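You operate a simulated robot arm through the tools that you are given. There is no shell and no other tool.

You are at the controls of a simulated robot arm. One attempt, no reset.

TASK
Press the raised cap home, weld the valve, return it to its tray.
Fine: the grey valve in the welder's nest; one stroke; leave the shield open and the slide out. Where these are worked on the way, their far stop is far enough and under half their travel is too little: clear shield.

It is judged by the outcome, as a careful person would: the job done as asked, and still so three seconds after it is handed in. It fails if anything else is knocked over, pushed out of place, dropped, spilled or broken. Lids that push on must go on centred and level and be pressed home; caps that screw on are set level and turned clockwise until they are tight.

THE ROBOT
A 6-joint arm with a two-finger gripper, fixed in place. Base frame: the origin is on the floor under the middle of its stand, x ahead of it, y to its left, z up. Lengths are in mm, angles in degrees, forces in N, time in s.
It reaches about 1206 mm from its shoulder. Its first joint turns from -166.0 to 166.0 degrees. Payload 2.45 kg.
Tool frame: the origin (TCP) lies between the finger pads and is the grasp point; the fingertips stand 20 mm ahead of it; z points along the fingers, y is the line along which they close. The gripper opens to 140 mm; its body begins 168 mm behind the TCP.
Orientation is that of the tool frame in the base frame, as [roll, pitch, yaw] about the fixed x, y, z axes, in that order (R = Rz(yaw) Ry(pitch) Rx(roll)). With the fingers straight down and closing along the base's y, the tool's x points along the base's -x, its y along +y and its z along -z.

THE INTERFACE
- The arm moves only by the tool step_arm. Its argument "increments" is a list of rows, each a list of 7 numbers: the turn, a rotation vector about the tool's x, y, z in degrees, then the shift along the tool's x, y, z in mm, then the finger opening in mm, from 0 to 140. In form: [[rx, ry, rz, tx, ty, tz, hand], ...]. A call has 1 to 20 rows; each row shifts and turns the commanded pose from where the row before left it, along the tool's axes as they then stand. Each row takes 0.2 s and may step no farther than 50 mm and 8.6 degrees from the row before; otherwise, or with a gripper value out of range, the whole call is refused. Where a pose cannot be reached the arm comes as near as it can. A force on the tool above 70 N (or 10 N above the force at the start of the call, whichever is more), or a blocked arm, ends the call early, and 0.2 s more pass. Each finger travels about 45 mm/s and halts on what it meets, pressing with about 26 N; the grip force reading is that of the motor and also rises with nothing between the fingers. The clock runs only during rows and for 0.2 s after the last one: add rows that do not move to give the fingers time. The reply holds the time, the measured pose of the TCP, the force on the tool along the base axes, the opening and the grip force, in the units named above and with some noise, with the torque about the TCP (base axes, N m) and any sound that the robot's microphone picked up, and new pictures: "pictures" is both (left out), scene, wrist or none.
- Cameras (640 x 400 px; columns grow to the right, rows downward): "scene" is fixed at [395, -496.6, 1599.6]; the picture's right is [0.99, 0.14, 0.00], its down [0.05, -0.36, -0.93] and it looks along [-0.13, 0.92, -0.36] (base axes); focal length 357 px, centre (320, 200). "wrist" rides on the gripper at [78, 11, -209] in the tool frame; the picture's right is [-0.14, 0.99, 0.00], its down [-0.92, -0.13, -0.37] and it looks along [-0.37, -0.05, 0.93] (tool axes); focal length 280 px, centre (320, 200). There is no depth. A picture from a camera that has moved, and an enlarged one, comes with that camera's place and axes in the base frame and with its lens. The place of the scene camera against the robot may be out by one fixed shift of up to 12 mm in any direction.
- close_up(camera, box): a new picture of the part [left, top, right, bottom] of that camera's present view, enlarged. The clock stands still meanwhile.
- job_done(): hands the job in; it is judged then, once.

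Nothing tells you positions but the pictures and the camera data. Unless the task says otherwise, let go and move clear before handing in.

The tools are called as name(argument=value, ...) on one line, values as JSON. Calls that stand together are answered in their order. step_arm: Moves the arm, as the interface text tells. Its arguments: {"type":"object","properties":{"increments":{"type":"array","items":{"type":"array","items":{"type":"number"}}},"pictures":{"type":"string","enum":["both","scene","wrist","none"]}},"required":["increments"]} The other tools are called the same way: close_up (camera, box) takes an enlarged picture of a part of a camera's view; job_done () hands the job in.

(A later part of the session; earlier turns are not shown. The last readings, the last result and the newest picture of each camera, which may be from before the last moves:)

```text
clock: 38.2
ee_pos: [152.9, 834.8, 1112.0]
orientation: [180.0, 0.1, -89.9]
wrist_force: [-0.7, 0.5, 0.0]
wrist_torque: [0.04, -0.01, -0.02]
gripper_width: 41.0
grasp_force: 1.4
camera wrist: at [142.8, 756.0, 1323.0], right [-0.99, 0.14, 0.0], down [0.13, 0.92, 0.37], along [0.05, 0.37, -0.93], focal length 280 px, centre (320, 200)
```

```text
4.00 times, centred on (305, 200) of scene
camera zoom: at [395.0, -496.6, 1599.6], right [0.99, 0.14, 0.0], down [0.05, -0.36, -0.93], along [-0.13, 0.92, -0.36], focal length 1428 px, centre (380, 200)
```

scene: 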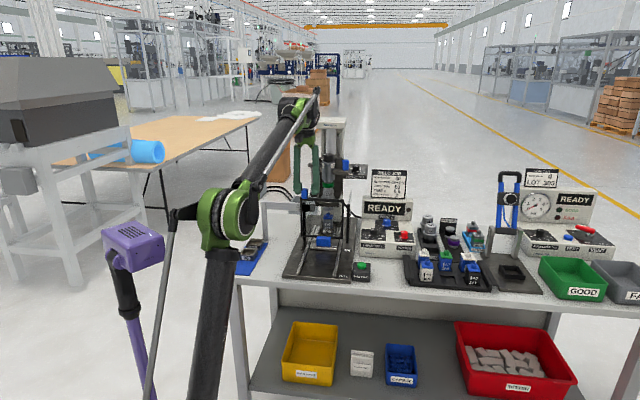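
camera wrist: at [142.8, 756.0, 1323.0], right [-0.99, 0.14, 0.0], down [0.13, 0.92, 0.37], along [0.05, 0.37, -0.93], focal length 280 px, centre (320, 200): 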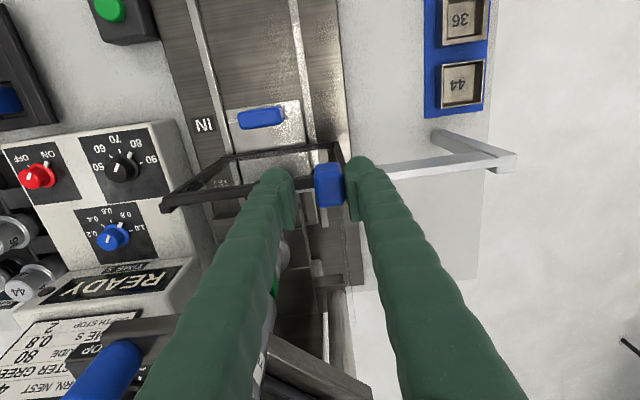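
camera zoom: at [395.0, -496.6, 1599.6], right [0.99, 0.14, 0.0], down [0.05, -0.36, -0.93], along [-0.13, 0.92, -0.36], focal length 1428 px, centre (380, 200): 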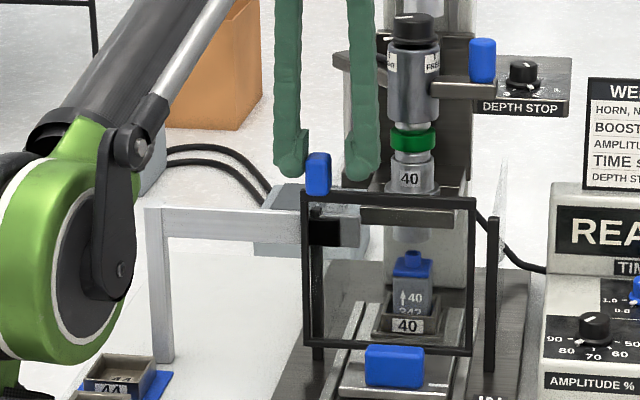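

step_arm(increments=[[0, 0, 0, 0, -5, 0, 40], [0, 0, 0, 0, -5, 0, 40], [0, 0, 0, 0, -4, 0, 40], [0, 0, 0, 0, -4, 0, 40], [0, 0, 0, 0, 0, 0, 40]], pictures="wrist")

close_up(camera="scene", box=[230, 150, 380, 250])

```text
clock: 39.4
ee_pos: [169.8, 834.0, 1112.9]
orientation: [-180.0, 0.2, -89.9]
wrist_force: [-3.8, -0.7, -0.6]
wrist_torque: [-0.02, 0.0, -0.01]
gripper_width: 42.2
grasp_force: 2.1
camera wrist: at [158.4, 756.9, 1323.3], right [-0.99, 0.14, 0.0], down [0.13, 0.92, 0.37], along [0.05, 0.37, -0.93], focal length 280 px, centre (320, 200)
```

wrist: 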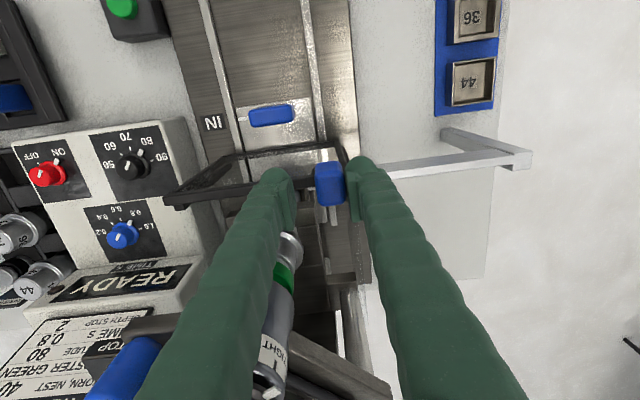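

```text
4.00 times, centred on (305, 200) of scene
camera zoom: at [395.0, -496.6, 1599.6], right [0.99, 0.14, 0.0], down [0.05, -0.36, -0.93], along [-0.13, 0.92, -0.36], focal length 1428 px, centre (380, 200)
```

zoom: 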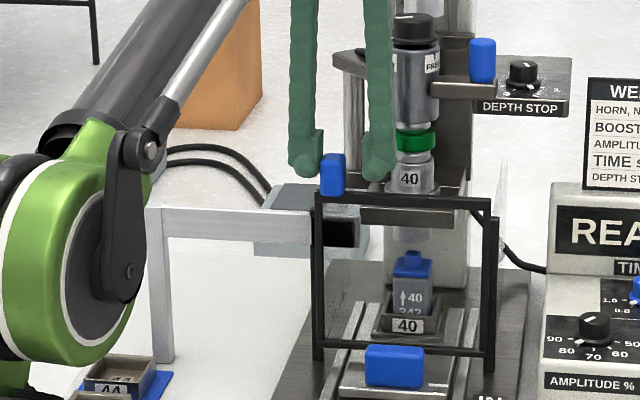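

step_arm(increments=[[0, 0, 0, 0, -3, 0, 40], [0, 0, 0, 0, -3, 0, 40], [0, 0, 0, 0, 0, 0, 40]], pictures="none")

close_up(camera="scene", box=[230, 150, 380, 250])

```text
clock: 40.2
ee_pos: [174.0, 834.5, 1113.7]
orientation: [180.0, 0.0, -89.9]
wrist_force: [-19.4, -2.1, -5.0]
wrist_torque: [-0.1, 0.0, 0.08]
gripper_width: 52.3
grasp_force: 9.5
```

```text
4.00 times, centred on (305, 200) of scene
camera zoom: at [395.0, -496.6, 1599.6], right [0.99, 0.14, 0.0], down [0.05, -0.36, -0.93], along [-0.13, 0.92, -0.36], focal length 1428 px, centre (380, 200)
```

zoom: 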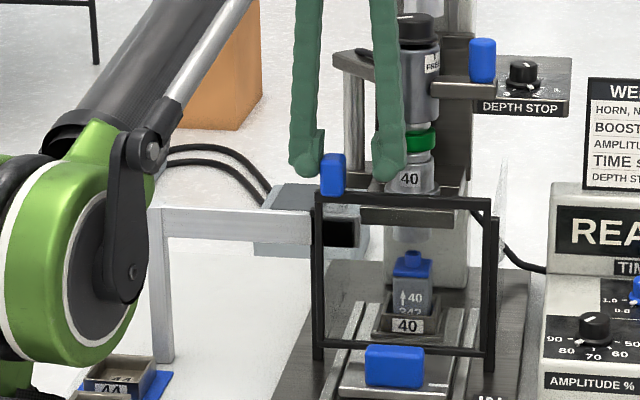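

The shield hit its closed stop (no further motion, 19 N). I release it, lift clear and back away, then look at the display and the weld button.

step_arm(increments=[[0, 0, 0, 0, 5, 0, 56], [0, 0, 0, 0, 5, 0, 60], [0, 0, 0, 0, 0, 0, 60], [0, 0, 0, 0, 0, -25, 60], [0, 0, 0, 0, 0, -35, 60], [0, 0, 0, 30, 0, -30, 60], [0, 0, 0, 45, -10, 0, 60], [0, 0, 0, 45, -10, 0, 60], [0, 0, 0, 45, -10, 0, 60], [0, 0, 0, 0, 0, 0, 60]])

close_up(camera="scene", box=[260, 150, 420, 290])

close_up(camera="wrist", box=[150, 60, 400, 240])

```text
clock: 42.4
ee_pos: [196.5, 668.2, 1203.5]
orientation: [-180.0, 0.1, -90.0]
wrist_force: [-0.4, -0.1, 0.7]
wrist_torque: [0.01, 0.03, 0.04]
gripper_width: 60.2
grasp_force: 0.1
camera wrist: at [186.2, 591.3, 1414.1], right [-0.99, 0.14, 0.0], down [0.13, 0.92, 0.37], along [0.05, 0.37, -0.93], focal length 280 px, centre (320, 200)
```

scene: 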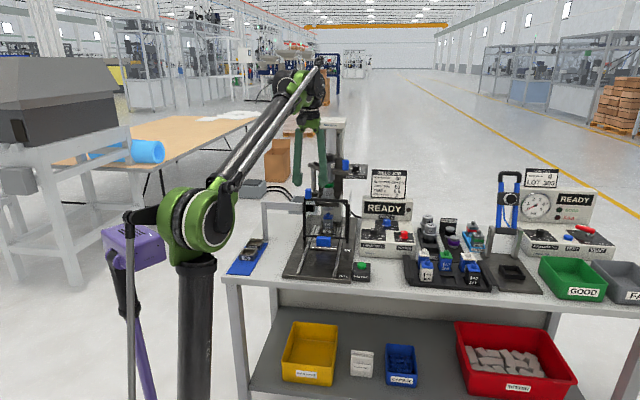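
wrist: 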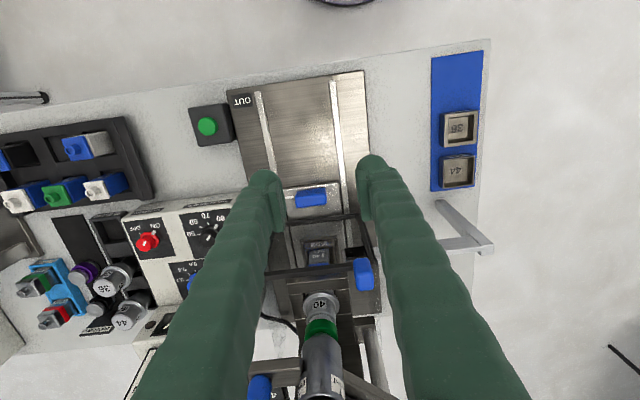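

```text
2.86 times, centred on (340, 220) of scene
camera zoom: at [395.0, -496.6, 1599.6], right [0.99, 0.14, 0.0], down [0.05, -0.36, -0.93], along [-0.13, 0.92, -0.36], focal length 1020 px, centre (263, 143)
```

zoom: 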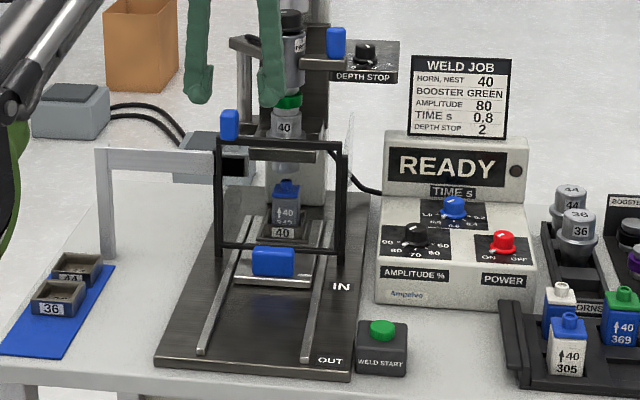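

```text
2.22 times, centred on (275, 150) of wrist
camera zoom: at [186.2, 591.3, 1414.1], right [-0.99, 0.14, 0.0], down [0.13, 0.92, 0.37], along [0.05, 0.37, -0.93], focal length 623 px, centre (420, 311)
```

zoom: 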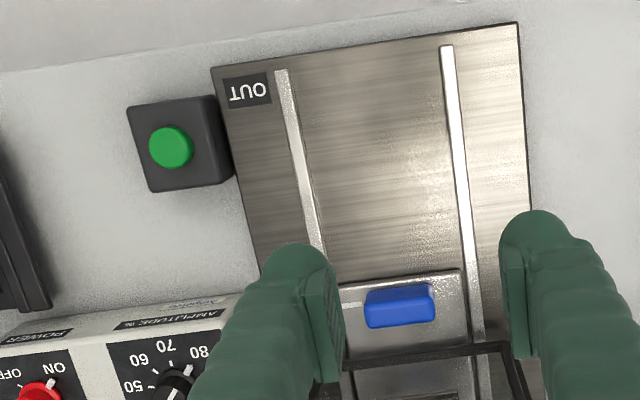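

Slide in, shield closed, display READY. The green WELD START button is at about (384, 626, top ≈ 920); I close the fingers and go above it.

step_arm(increments=[[0, 0, 0, 8.4, -37.5, 10, 40], [0, 0, 0, 8.4, -37.5, 20, 20], [0, 0, 0, 8.4, -37.5, 30, 0], [0, 0, 0, 8.4, -37.5, 30, 0], [0, 0, 0, 8.4, -37.5, 30, 0], [0, 0, 0, 0, 0, 40, 0], [0, 0, 0, 0, 0, 40, 0], [0, 0, 0, 0, 0, 0, 0]])

close_up(camera="wrist", box=[220, 100, 420, 240])

close_up(camera="scene", box=[320, 200, 400, 290])

```text
clock: 44.2
ee_pos: [384.6, 627.6, 1002.8]
orientation: [-180.0, 0.1, -90.0]
wrist_force: [-0.3, 0.0, -0.1]
wrist_torque: [0.02, 0.02, -0.02]
gripper_width: 0.2
grasp_force: 25.9
camera wrist: at [374.4, 550.1, 1212.2], right [-0.99, 0.14, 0.0], down [0.13, 0.92, 0.37], along [0.05, 0.37, -0.93], focal length 280 px, centre (320, 200)
```

scene: 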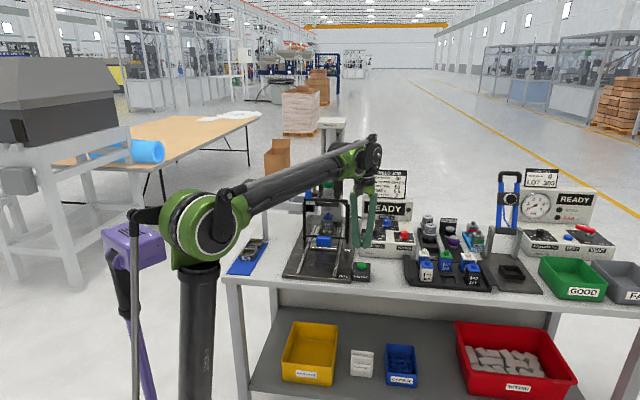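
wrist: 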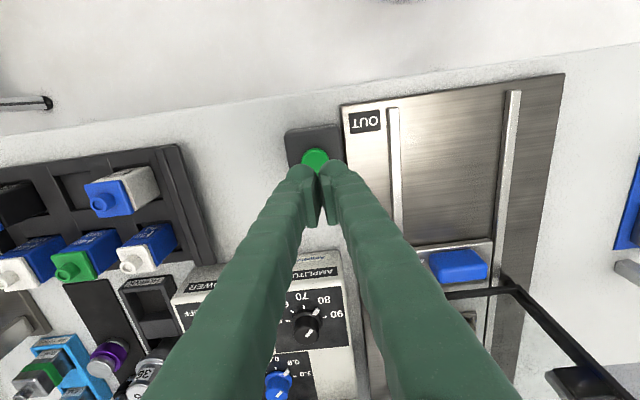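

```text
2.86 times, centred on (320, 170) of wrist
camera zoom: at [374.4, 550.1, 1212.2], right [-0.99, 0.14, 0.0], down [0.13, 0.92, 0.37], along [0.05, 0.37, -0.93], focal length 801 px, centre (320, 286)
```

zoom: 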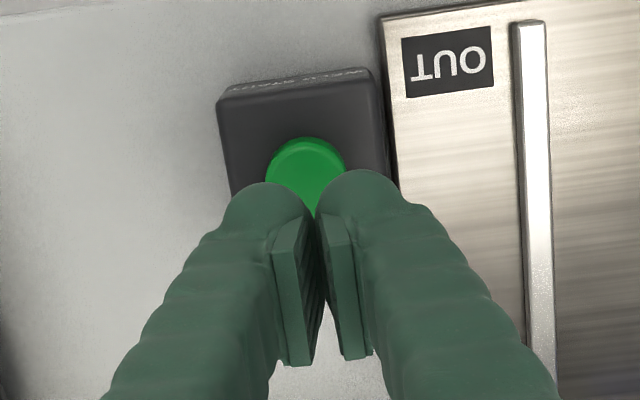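

```text
4.44 times, centred on (360, 245) of scene
camera zoom: at [395.0, -496.6, 1599.6], right [0.99, 0.14, 0.0], down [0.05, -0.36, -0.93], along [-0.13, 0.92, -0.36], focal length 1587 px, centre (142, 0)
```

zoom: 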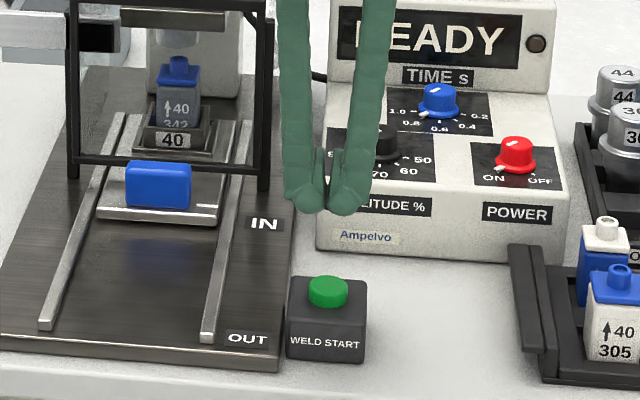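

I correct 5 mm in x and 4 mm in y and come down to just above the button.

step_arm(increments=[[0, 0, 0, 4, -5, 20, 0], [0, 0, 0, 0, 0, 20, 0], [0, 0, 0, 0, 0, 15, 0], [0, 0, 0, 0, 0, 0, 0]], pictures="wrist")

close_up(camera="scene", box=[335, 240, 385, 290])

close_up(camera="wrist", box=[220, 100, 420, 240])

```text
clock: 45.2
ee_pos: [389.9, 621.9, 946.0]
orientation: [180.0, 0.0, -90.0]
wrist_force: [0.5, -0.6, 0.8]
wrist_torque: [0.02, 0.02, 0.01]
gripper_width: 0.0
grasp_force: 26.3
camera wrist: at [379.1, 544.7, 1156.1], right [-0.99, 0.14, 0.0], down [0.13, 0.92, 0.37], along [0.05, 0.37, -0.93], focal length 280 px, centre (320, 200)
```

wrist: 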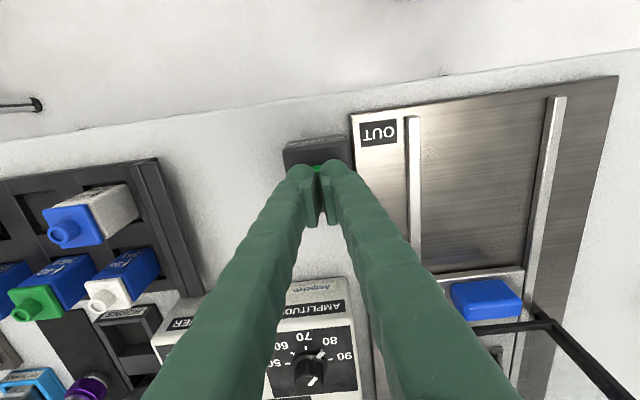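

```text
8.00 times, centred on (360, 265) of scene
camera zoom: at [395.0, -496.6, 1599.6], right [0.99, 0.14, 0.0], down [0.05, -0.36, -0.93], along [-0.13, 0.92, -0.36], focal length 2856 px, centre (0, -320)
```

zoom: 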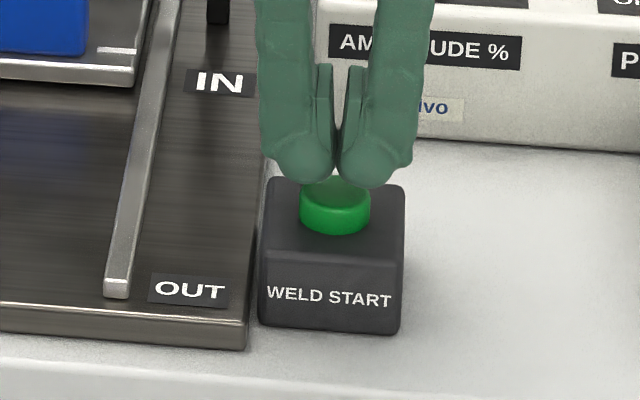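

```text
2.86 times, centred on (320, 170) of wrist
camera zoom: at [379.1, 544.7, 1156.1], right [-0.99, 0.14, 0.0], down [0.13, 0.92, 0.37], along [0.05, 0.37, -0.93], focal length 801 px, centre (320, 286)
```

zoom: 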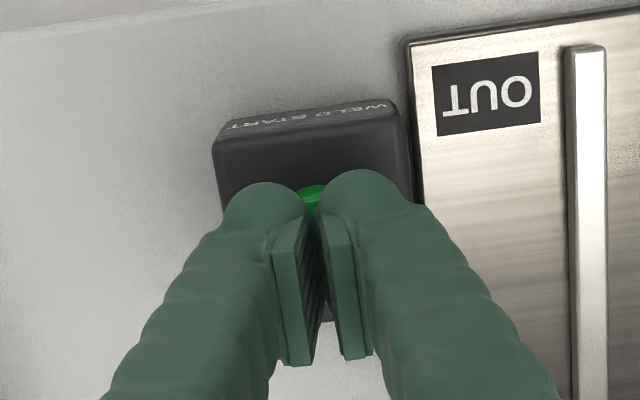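

step_arm(increments=[[0, 0, 0, 0, 0, 3, 0], [0, 0, 0, 0, 0, 2, 0]], pictures="none")

close_up(camera="scene", box=[300, 190, 420, 290])

```text
clock: 45.8
ee_pos: [389.6, 622.7, 942.4]
orientation: [-179.9, 0.3, -90.0]
wrist_force: [-0.3, -0.2, 0.2]
wrist_torque: [-0.02, -0.01, 0.03]
gripper_width: 0.0
grasp_force: 26.2
```

```text
4.00 times, centred on (360, 240) of scene
camera zoom: at [395.0, -496.6, 1599.6], right [0.99, 0.14, 0.0], down [0.05, -0.36, -0.93], along [-0.13, 0.92, -0.36], focal length 1428 px, centre (160, 40)
```

zoom: 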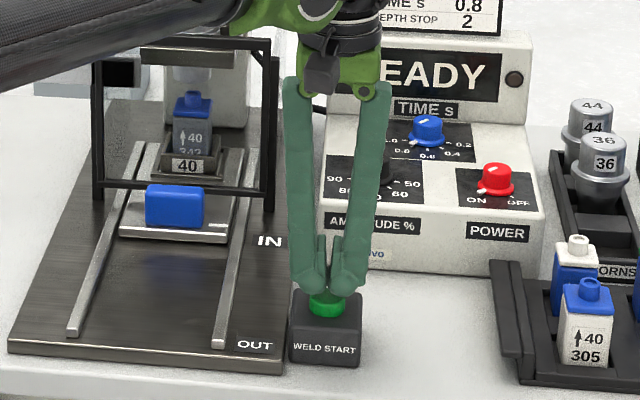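

step_arm(increments=[[0, 0, 0, 0, 0, 2, 0], [0, 0, 0, 0, 0, 2, 0]], pictures="none")

```text
clock: 46.4
ee_pos: [388.8, 622.8, 938.5]
orientation: [-180.0, 0.1, -89.9]
wrist_force: [0.3, -0.6, 0.0]
wrist_torque: [0.0, -0.01, 0.0]
gripper_width: 0.3
grasp_force: 25.9
```

step_arm(increments=[[0, 0, 0, 0, 0, 2, 0], [0, 0, 0, 0, 0, 2, 0]], pictures="none")

close_up(camera="scene", box=[335, 240, 385, 290])

```text
clock: 47.0
ee_pos: [388.7, 623.4, 933.8]
orientation: [-180.0, 0.1, -90.0]
wrist_force: [0.5, 0.8, -0.4]
wrist_torque: [-0.02, 0.01, -0.01]
gripper_width: 0.0
grasp_force: 25.7
```

```text
8.00 times, centred on (360, 265) of scene
camera zoom: at [395.0, -496.6, 1599.6], right [0.99, 0.14, 0.0], down [0.05, -0.36, -0.93], along [-0.13, 0.92, -0.36], focal length 2856 px, centre (0, -320)
```

zoom: 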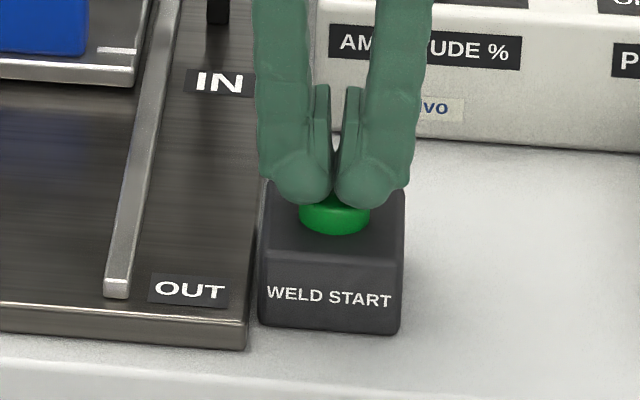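

step_arm(increments=[[0, 0, 0, 0, 0, 2, 0], [0, 0, 0, 0, 0, 1, 0]], pictures="none")

close_up(camera="scene", box=[300, 190, 420, 290])

```text
clock: 47.6
ee_pos: [388.2, 623.1, 931.7]
orientation: [180.0, 0.1, -90.0]
wrist_force: [0.2, 0.3, 0.8]
wrist_torque: [-0.01, -0.03, -0.03]
gripper_width: 5.8
grasp_force: 29.8
```

```text
4.00 times, centred on (360, 240) of scene
camera zoom: at [395.0, -496.6, 1599.6], right [0.99, 0.14, 0.0], down [0.05, -0.36, -0.93], along [-0.13, 0.92, -0.36], focal length 1428 px, centre (160, 40)
```

zoom: 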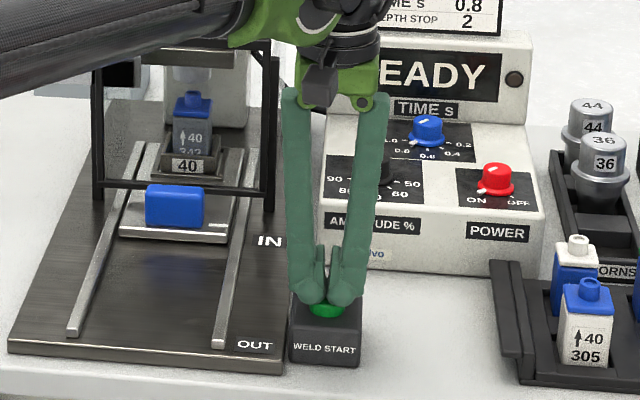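

Contact has begun (fingers nudged open). I press 2–3 mm further.

step_arm(increments=[[0, 0, 0, 0, 0, 2, 0], [0, 0, 0, 0, 0, 2, 0]], pictures="none")

close_up(camera="scene", box=[300, 190, 420, 290])

```text
clock: 48.2
ee_pos: [389.0, 623.4, 928.6]
orientation: [-179.9, 0.1, -90.0]
wrist_force: [0.2, -0.6, 1.7]
wrist_torque: [-0.02, -0.06, 0.04]
gripper_width: 5.9
grasp_force: 29.4
heard: click
```

```text
4.00 times, centred on (360, 240) of scene
camera zoom: at [395.0, -496.6, 1599.6], right [0.99, 0.14, 0.0], down [0.05, -0.36, -0.93], along [-0.13, 0.92, -0.36], focal length 1428 px, centre (160, 40)
```

zoom: 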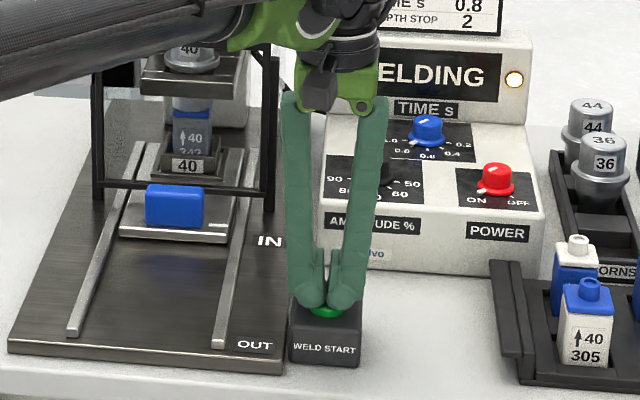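

A click, and the display reads WELDING with the horn down. I release the button straight away (no second press) and wait for the cycle to finish.

step_arm(increments=[[0, 0, 0, 0, 0, -5, 10], [0, 0, 0, 0, 0, -10, 20], [0, 0, 0, 0, 0, -30, 20], [0, 0, 0, 0, 0, -40, 20]], pictures="none")

close_up(camera="scene", box=[260, 150, 420, 290])

```text
clock: 49.2
ee_pos: [387.6, 625.5, 1011.9]
orientation: [180.0, 0.1, -90.0]
wrist_force: [-0.3, 0.6, -0.5]
wrist_torque: [0.01, -0.02, 0.0]
gripper_width: 19.7
grasp_force: 0.0
```

```text
2.86 times, centred on (340, 220) of scene
camera zoom: at [395.0, -496.6, 1599.6], right [0.99, 0.14, 0.0], down [0.05, -0.36, -0.93], along [-0.13, 0.92, -0.36], focal length 1020 px, centre (263, 143)
```

zoom: 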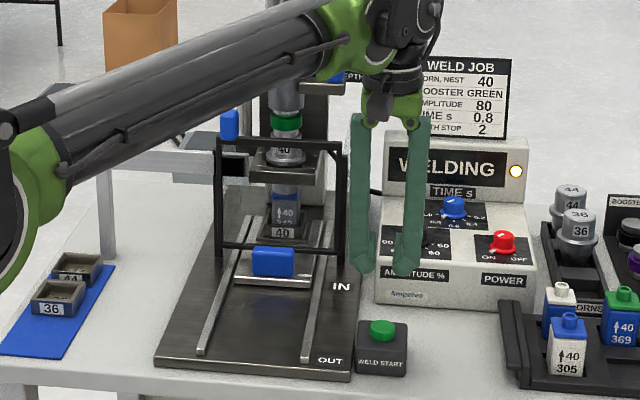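

Still WELDING with the button released, so the cycle runs on its own. I wait clear of everything.

step_arm(increments=[[0, 0, 0, 0, 0, -20, 40], [0, 0, 0, 0, 0, 0, 60], [0, 0, 0, 0, 0, 0, 60], [0, 0, 0, 0, 0, 0, 60], [0, 0, 0, 0, 0, 0, 60], [0, 0, 0, 0, 0, 0, 60], [0, 0, 0, 0, 0, 0, 60], [0, 0, 0, 0, 0, 0, 60]], pictures="none")

close_up(camera="scene", box=[260, 150, 420, 290])

```text
clock: 51.0
ee_pos: [388.3, 625.1, 1033.3]
orientation: [-179.9, 0.1, -90.0]
wrist_force: [0.1, 0.3, 0.4]
wrist_torque: [0.02, 0.0, 0.0]
gripper_width: 60.0
grasp_force: 0.1
```

```text
2.86 times, centred on (340, 220) of scene
camera zoom: at [395.0, -496.6, 1599.6], right [0.99, 0.14, 0.0], down [0.05, -0.36, -0.93], along [-0.13, 0.92, -0.36], focal length 1020 px, centre (263, 143)
```

zoom: 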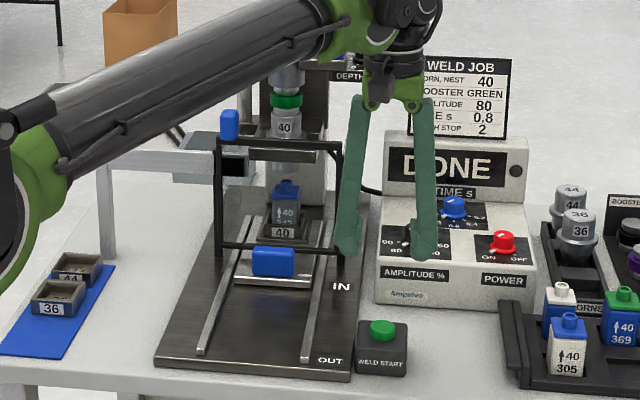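

The display says DONE and the horn is up. Now I open the shield again: up, over to the knob (now near x 160, y 835).

step_arm(increments=[[0, 0, 0, 0, 0, -43, 60], [0, 0, 0, 0, 0, -43, 60], [0, 0, 0, 0, 0, -43, 60], [0, 0, 0, 0, 0, -41, 60], [0, 0, 0, -12.5, 38, 0, 70], [0, 0, 0, -12.5, 38, 0, 70], [0, 0, 0, -12.5, 38, 0, 70], [0, 0, 0, -12.5, 38, 0, 70], [0, 0, 0, -12.5, 38, 0, 70], [0, 0, 0, -12.5, 38, 0, 70], [0, 0, 0, -30, 0, 0, 70], [0, 0, 0, 0, 0, 0, 70]])

close_up(camera="wrist", box=[220, 150, 420, 290])

```text
clock: 53.6
ee_pos: [162.5, 727.8, 1202.9]
orientation: [180.0, 0.0, -89.9]
wrist_force: [0.0, -0.5, 0.7]
wrist_torque: [0.0, 0.03, 0.03]
gripper_width: 70.1
grasp_force: 0.1
camera wrist: at [152.0, 649.9, 1413.4], right [-0.99, 0.14, 0.0], down [0.13, 0.92, 0.37], along [0.05, 0.37, -0.93], focal length 280 px, centre (320, 200)
```

scene: 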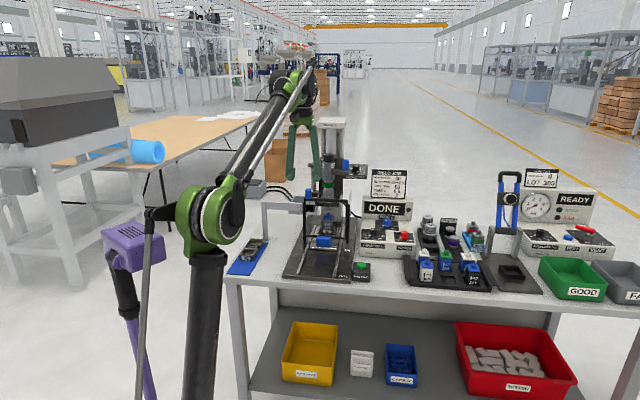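
wrist: 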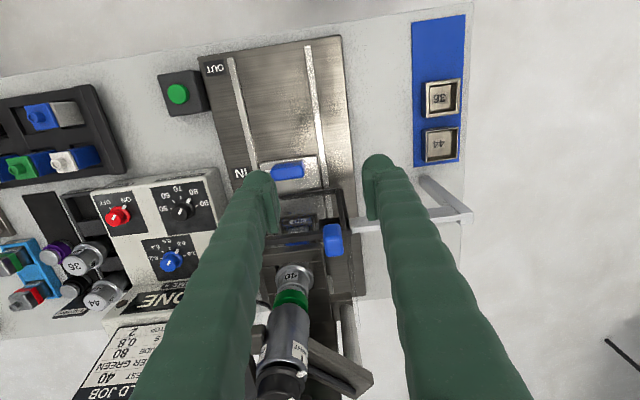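

```text
2.86 times, centred on (320, 220) of wrist
camera zoom: at [152.0, 649.9, 1413.4], right [-0.99, 0.14, 0.0], down [0.13, 0.92, 0.37], along [0.05, 0.37, -0.93], focal length 801 px, centre (320, 143)
```

zoom: 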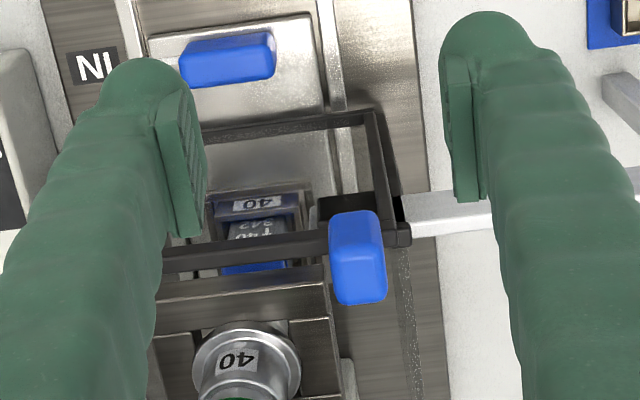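

step_arm(increments=[[0, 0, 0, -36, 0.7, 0, 56], [0, 0, 0, -36, 0.7, 0, 56], [0, 0, 0, -34, 0.6, 0, 56], [0, 0, 0, 0, 0, 30, 56], [0, 0, 0, 0, 0, 30, 56], [0, 0, 0, 0, 0, 20, 56], [0, 0, 0, 0, 0, 10, 56], [0, 0, 0, 0, 0, 0, 56]])

close_up(camera="wrist", box=[220, 120, 420, 260])

close_up(camera="scene", box=[260, 150, 380, 250])

```text
clock: 55.4
ee_pos: [159.7, 832.1, 1112.0]
orientation: [180.0, 0.1, -90.0]
wrist_force: [-0.4, -0.1, 0.8]
wrist_torque: [0.0, 0.02, -0.02]
gripper_width: 55.9
grasp_force: 0.1
camera wrist: at [148.8, 755.6, 1323.3], right [-0.99, 0.14, 0.0], down [0.13, 0.92, 0.37], along [0.05, 0.37, -0.93], focal length 280 px, centre (320, 200)
```

scene: 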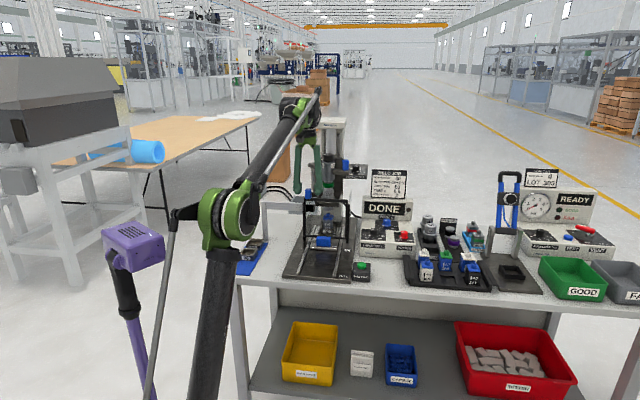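
wrist: 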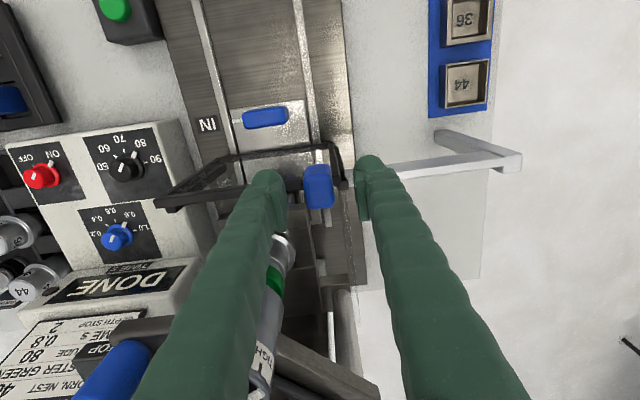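

```text
2.86 times, centred on (320, 190) of wrist
camera zoom: at [148.8, 755.6, 1323.3], right [-0.99, 0.14, 0.0], down [0.13, 0.92, 0.37], along [0.05, 0.37, -0.93], focal length 801 px, centre (320, 229)
```

zoom: 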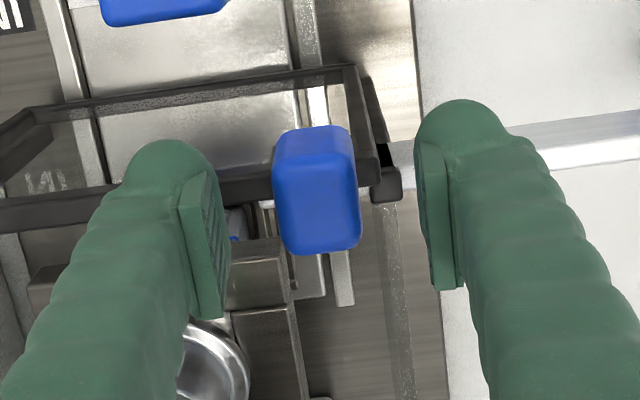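

```text
4.00 times, centred on (320, 200) of scene
camera zoom: at [395.0, -496.6, 1599.6], right [0.99, 0.14, 0.0], down [0.05, -0.36, -0.93], along [-0.13, 0.92, -0.36], focal length 1428 px, centre (320, 200)
```

zoom: 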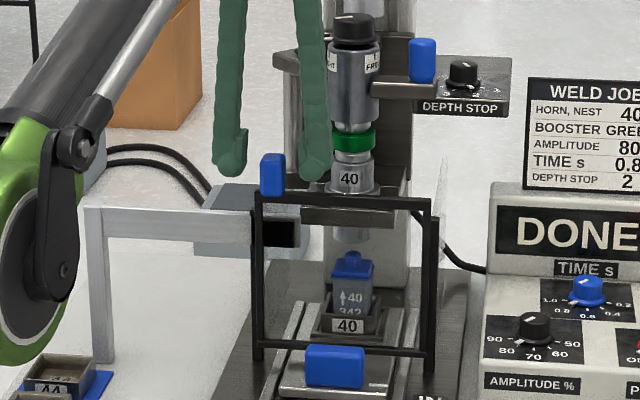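

Fingers straddle the knob. I push the shield back open along −x.

step_arm(increments=[[0, 0, 0, 0, 0, 0, 42], [0, 0, 0, 0, 5, 0, 40], [0, 0, 0, 0, 8, 0, 40], [0, 0, 0, 0, 10, 0, 40], [0, 0, 0, 0, 10, 0, 40], [0, 0, 0, 0, 10, 0, 40], [0, 0, 0, 0, 10, 0, 40], [0, 0, 0, 0, 10, 0, 40], [0, 0, 0, 0, 10, 0, 40], [0, 0, 0, 0, 10, 0, 40], [0, 0, 0, 0, 10, 0, 40], [0, 0, 0, 0, 10, 0, 40], [0, 0, 0, 0, 10, 0, 40], [0, 0, 0, 0, 0, 0, 40]])

close_up(camera="scene", box=[230, 150, 380, 250])

```text
clock: 58.4
ee_pos: [45.9, 833.6, 1113.5]
orientation: [179.9, 0.1, -90.1]
wrist_force: [-0.2, 0.1, -0.4]
wrist_torque: [-0.01, -0.01, -0.02]
gripper_width: 40.3
grasp_force: 0.4
camera wrist: at [34.9, 756.8, 1323.5], right [-0.99, 0.14, 0.0], down [0.13, 0.92, 0.37], along [0.05, 0.37, -0.93], focal length 280 px, centre (320, 200)
```

scene: 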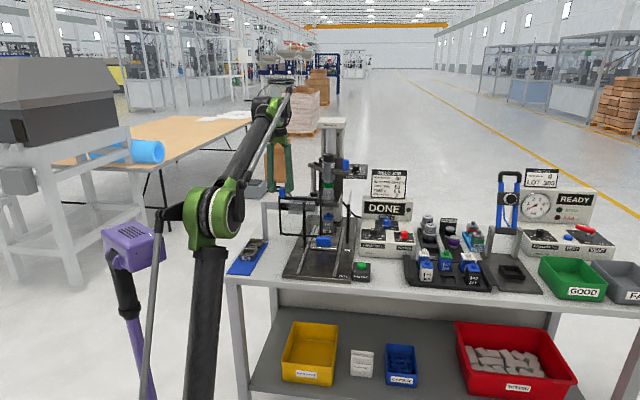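
wrist: 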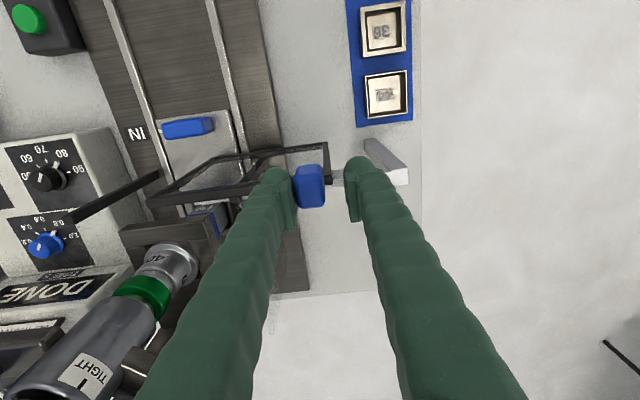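

```text
4.00 times, centred on (305, 200) of scene
camera zoom: at [395.0, -496.6, 1599.6], right [0.99, 0.14, 0.0], down [0.05, -0.36, -0.93], along [-0.13, 0.92, -0.36], focal length 1428 px, centre (380, 200)
```

zoom: 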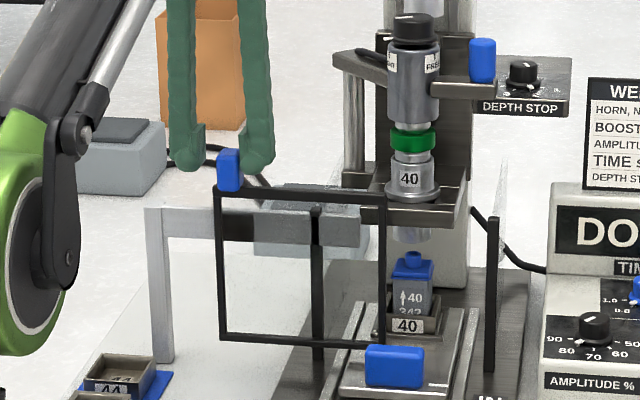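

step_arm(increments=[[0, 0, 0, 0, 10, 0, 40], [0, 0, 0, 0, 10, 0, 40], [0, 0, 0, 0, 10, 0, 40], [0, 0, 0, 0, 10, 0, 40], [0, 0, 0, 0, 8, 0, 40], [0, 0, 0, 0, 6, 0, 40], [0, 0, 0, 0, 5, 0, 40], [0, 0, 0, 0, 0, 0, 40]], pictures="wrist")

close_up(camera="scene", box=[230, 150, 380, 250])

```text
clock: 60.2
ee_pos: [-13.8, 835.3, 1113.2]
orientation: [-180.0, 0.1, -89.9]
wrist_force: [1.8, -0.4, -0.1]
wrist_torque: [-0.03, -0.03, 0.01]
gripper_width: 40.6
grasp_force: 0.3
camera wrist: at [-24.2, 757.5, 1322.3], right [-0.99, 0.14, 0.0], down [0.13, 0.92, 0.37], along [0.05, 0.37, -0.93], focal length 280 px, centre (320, 200)
```

wrist: 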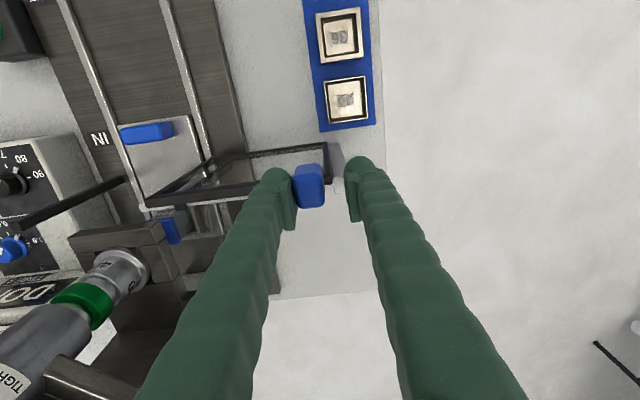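

```text
4.00 times, centred on (305, 200) of scene
camera zoom: at [395.0, -496.6, 1599.6], right [0.99, 0.14, 0.0], down [0.05, -0.36, -0.93], along [-0.13, 0.92, -0.36], focal length 1428 px, centre (380, 200)
```

zoom: 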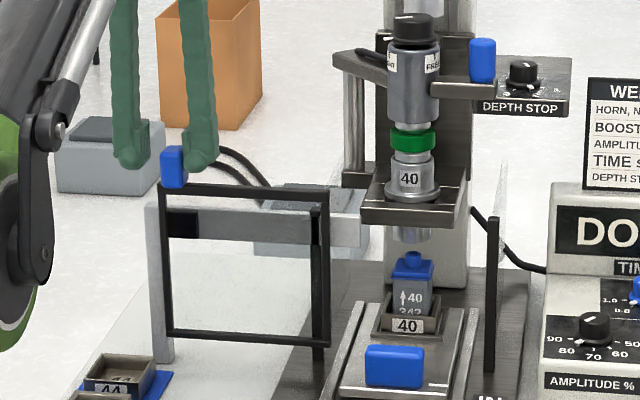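

step_arm(increments=[[0, 0, 0, 0, 4, 0, 40], [0, 0, 0, 0, 4, 0, 40], [0, 0, 0, 0, 3, 0, 40], [0, 0, 0, 0, 0, 0, 40]], pictures="none")

close_up(camera="scene", box=[230, 150, 380, 250])

```text
clock: 61.2
ee_pos: [-24.1, 834.7, 1112.7]
orientation: [179.9, 0.2, -90.0]
wrist_force: [3.2, -0.8, 0.9]
wrist_torque: [-0.01, 0.0, -0.02]
gripper_width: 41.9
grasp_force: 1.3
```

```text
4.00 times, centred on (305, 200) of scene
camera zoom: at [395.0, -496.6, 1599.6], right [0.99, 0.14, 0.0], down [0.05, -0.36, -0.93], along [-0.13, 0.92, -0.36], focal length 1428 px, centre (380, 200)
```

zoom: 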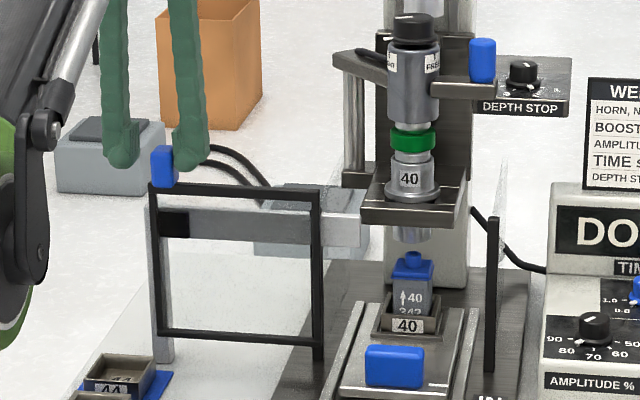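

step_arm(increments=[[0, 0, 0, 0, 3, 0, 40], [0, 0, 0, 0, 0, 0, 40]], pictures="none")

close_up(camera="scene", box=[230, 150, 380, 250])

```text
clock: 61.8
ee_pos: [-26.2, 834.6, 1112.0]
orientation: [179.9, 0.0, -89.9]
wrist_force: [9.3, 0.8, -2.6]
wrist_torque: [0.03, 0.01, 0.0]
gripper_width: 46.1
grasp_force: 4.2
```

```text
4.00 times, centred on (305, 200) of scene
camera zoom: at [395.0, -496.6, 1599.6], right [0.99, 0.14, 0.0], down [0.05, -0.36, -0.93], along [-0.13, 0.92, -0.36], focal length 1428 px, centre (380, 200)
```

zoom: 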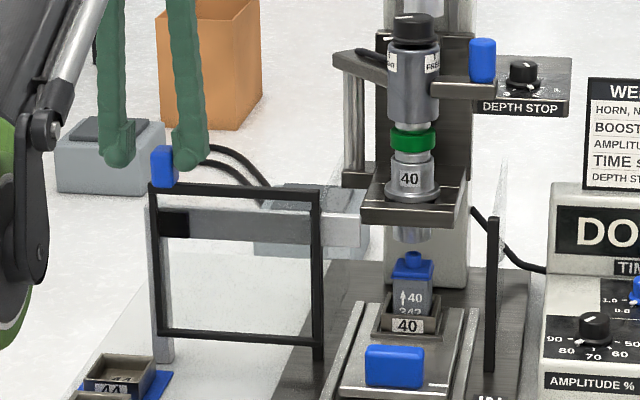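

The shield is back at its open stop. I leave the knob and go over the slide handle (about (230, 784)).

step_arm(increments=[[0, 0, 0, 0, -6, 0, 50], [0, 0, 0, 0, -3, 0, 56], [0, 0, 0, 0, 0, -30, 60], [0, 0, 0, 0, 0, -40, 60], [0, 0, 0, 40, 0, -10, 60], [0, 0, 0, 40, -20, 0, 70], [0, 0, 0, 10, -45, 0, 84], [0, 0, 0, 0, -45, 0, 84], [0, 0, 0, 0, -45, 0, 84], [0, 0, 0, 0, -45, 0, 84], [0, 0, 0, -20, -40, 0, 84], [0, 0, 0, -20, 0, 10, 84], [0, 0, 0, 0, 0, 0, 84]])

close_up(camera="wrist", box=[220, 120, 420, 260])

```text
clock: 64.6
ee_pos: [223.5, 782.0, 1183.0]
orientation: [179.9, 0.2, -90.1]
wrist_force: [0.2, -0.8, 0.9]
wrist_torque: [-0.02, 0.0, 0.01]
gripper_width: 84.1
grasp_force: 0.0
camera wrist: at [212.5, 705.0, 1393.2], right [-0.99, 0.14, 0.0], down [0.13, 0.92, 0.37], along [0.05, 0.37, -0.93], focal length 280 px, centre (320, 200)
```

scene: 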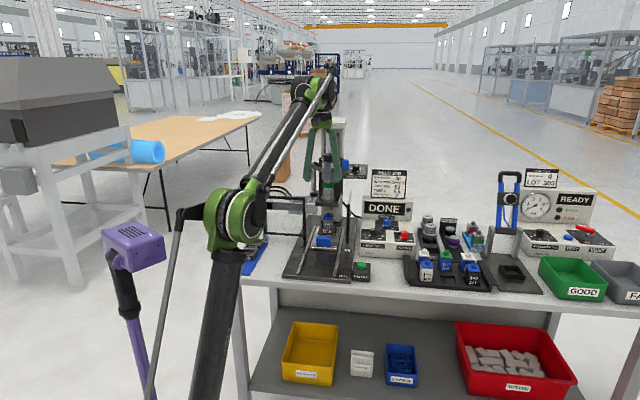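
wrist: 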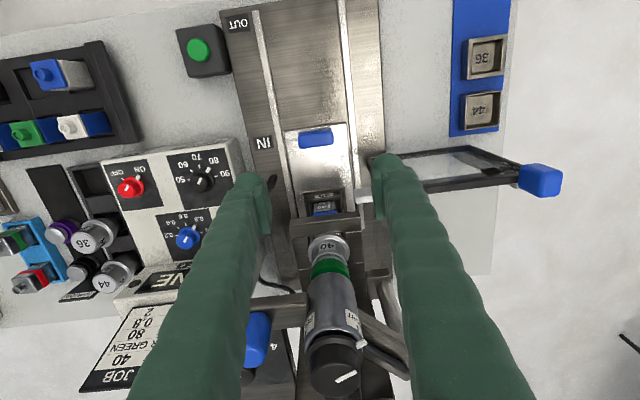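

```text
2.86 times, centred on (320, 190) of wrist
camera zoom: at [212.5, 705.0, 1393.2], right [-0.99, 0.14, 0.0], down [0.13, 0.92, 0.37], along [0.05, 0.37, -0.93], focal length 801 px, centre (320, 229)
```

zoom: 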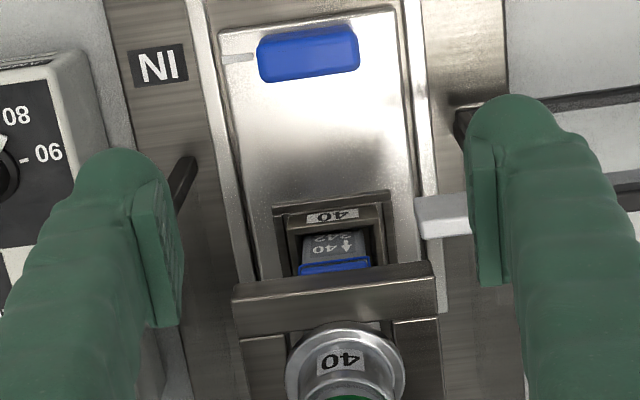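

step_arm(increments=[[0, 0, 0, 0, -6.5, 0, 84], [0, 0, 0, 0, 0, 40, 84], [0, 0, 0, 0, 0, 40, 84], [0, 0, 0, 0, 0, 40, 84], [0, 0, 0, 0, 0, 40, 84], [0, 0, 0, 0, 0, 40, 84], [0, 0, 0, 0, 0, 30, 84], [0, 0, 0, 0, 0, 15, 80], [0, 0, 0, 0, 0, 0, 80]])

close_up(camera="wrist", box=[220, 120, 420, 260])

close_up(camera="scene", box=[290, 200, 370, 270])

```text
clock: 66.6
ee_pos: [230.3, 785.5, 935.3]
orientation: [-180.0, 0.1, -90.0]
wrist_force: [-0.4, 0.1, -0.3]
wrist_torque: [0.01, 0.0, 0.02]
gripper_width: 80.1
grasp_force: 0.1
camera wrist: at [220.2, 707.7, 1146.1], right [-0.99, 0.14, 0.0], down [0.13, 0.92, 0.37], along [0.05, 0.37, -0.93], focal length 280 px, centre (320, 200)
```

scene: 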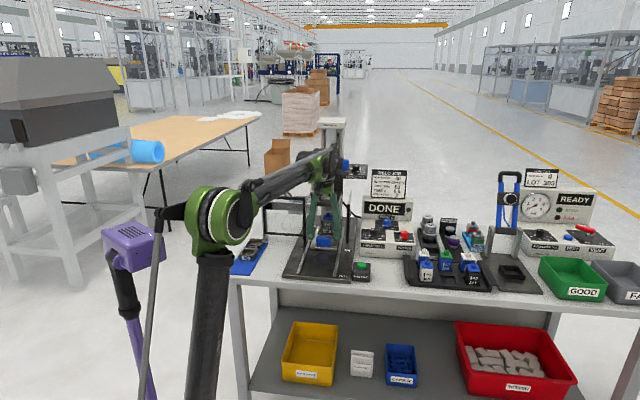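
wrist: 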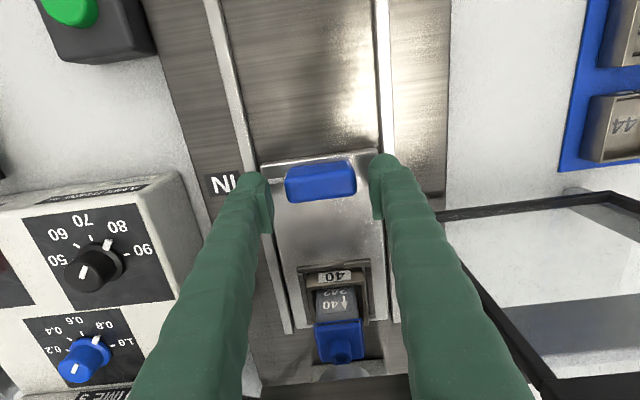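

```text
2.86 times, centred on (320, 190) of wrist
camera zoom: at [220.2, 707.7, 1146.1], right [-0.99, 0.14, 0.0], down [0.13, 0.92, 0.37], along [0.05, 0.37, -0.93], focal length 801 px, centre (320, 229)
```

zoom: 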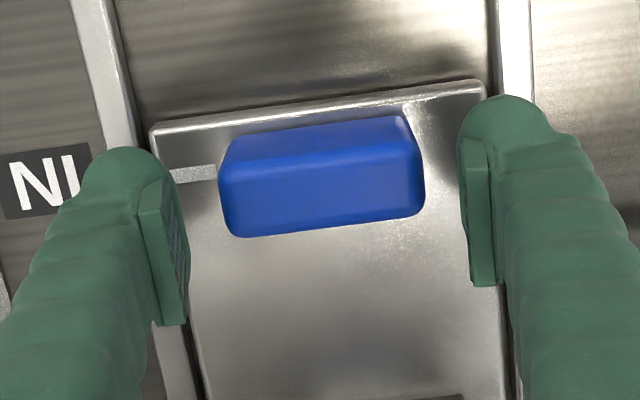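

```text
5.71 times, centred on (330, 235) of scene
camera zoom: at [395.0, -496.6, 1599.6], right [0.99, 0.14, 0.0], down [0.05, -0.36, -0.93], along [-0.13, 0.92, -0.36], focal length 2040 px, centre (263, 0)
```

zoom: 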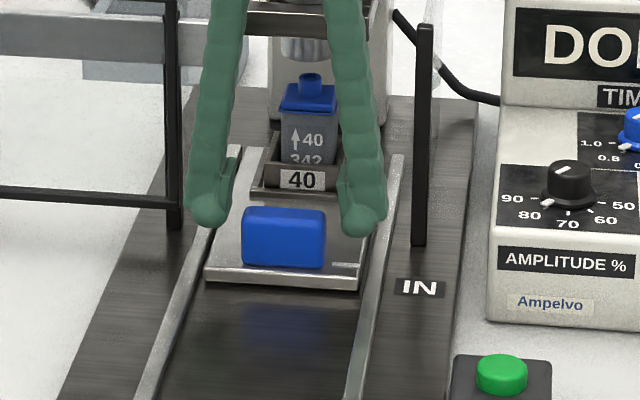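

Well placed around the handle. I lower 6 mm, close on it, and pull the slide out along −y.

step_arm(increments=[[0, 0, 0, 1.5, 0, 6, 76], [0, 0, 0, 0, 0, 0, 64], [0, 0, 0, 0, 0, 0, 50], [0, 0, 0, 0, 0, 0, 50], [0, 0, 0, 0, 0, 0, 50]], pictures="none")

step_arm(increments=[[0, 0, 0, 5, 0, 0, 50], [0, 0, 0, 8, 0, 0, 50], [0, 0, 0, 10, 0, 0, 50], [0, 0, 0, 10, 0, 0, 50], [0, 0, 0, 10, 0, 0, 50], [0, 0, 0, 10, 0, 0, 50], [0, 0, 0, 10, 0, 0, 50], [0, 0, 0, 10, 0, 0, 50], [0, 0, 0, 10, 0, 0, 50], [0, 0, 0, 10, 0, 0, 50], [0, 0, 0, 10, 0, 0, 50], [0, 0, 0, 0, 0, 0, 50]])

close_up(camera="scene", box=[280, 180, 380, 280])

```text
clock: 67.8
ee_pos: [230.0, 781.4, 930.8]
orientation: [-180.0, 0.1, -90.0]
wrist_force: [6.1, 0.4, 0.5]
wrist_torque: [0.02, -0.06, -0.02]
gripper_width: 59.2
grasp_force: 44.9
```

```text
clock: 70.4
ee_pos: [230.2, 680.2, 931.7]
orientation: [-180.0, -0.1, -90.0]
wrist_force: [27.5, 0.5, -27.1]
wrist_torque: [0.08, -0.03, -0.02]
gripper_width: 59.0
grasp_force: 45.3
camera wrist: at [219.3, 603.3, 1142.2], right [-0.99, 0.14, 0.0], down [0.13, 0.92, 0.37], along [0.05, 0.37, -0.93], focal length 280 px, centre (320, 200)
```

scene: 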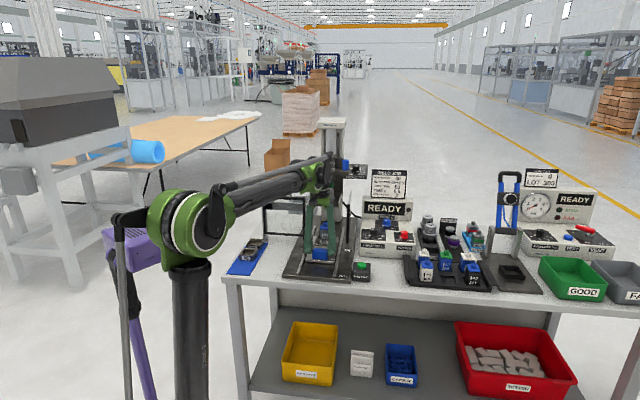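
wrist: 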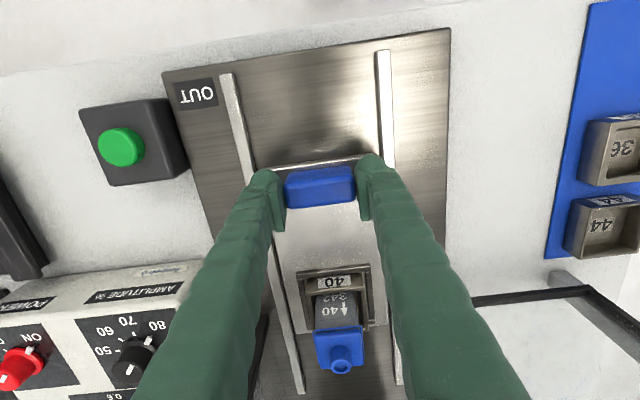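

```text
4.00 times, centred on (330, 230) of scene
camera zoom: at [395.0, -496.6, 1599.6], right [0.99, 0.14, 0.0], down [0.05, -0.36, -0.93], along [-0.13, 0.92, -0.36], focal length 1428 px, centre (280, 80)
```

zoom: 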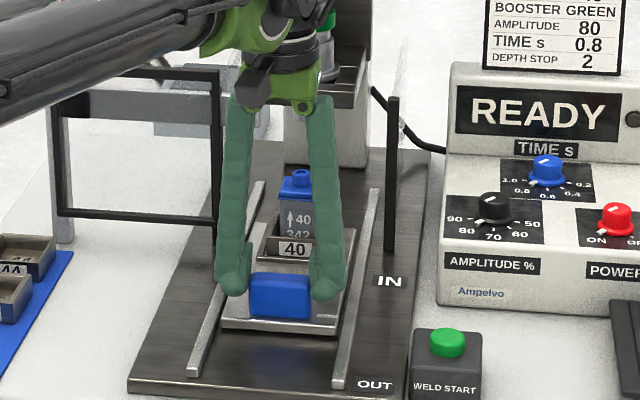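

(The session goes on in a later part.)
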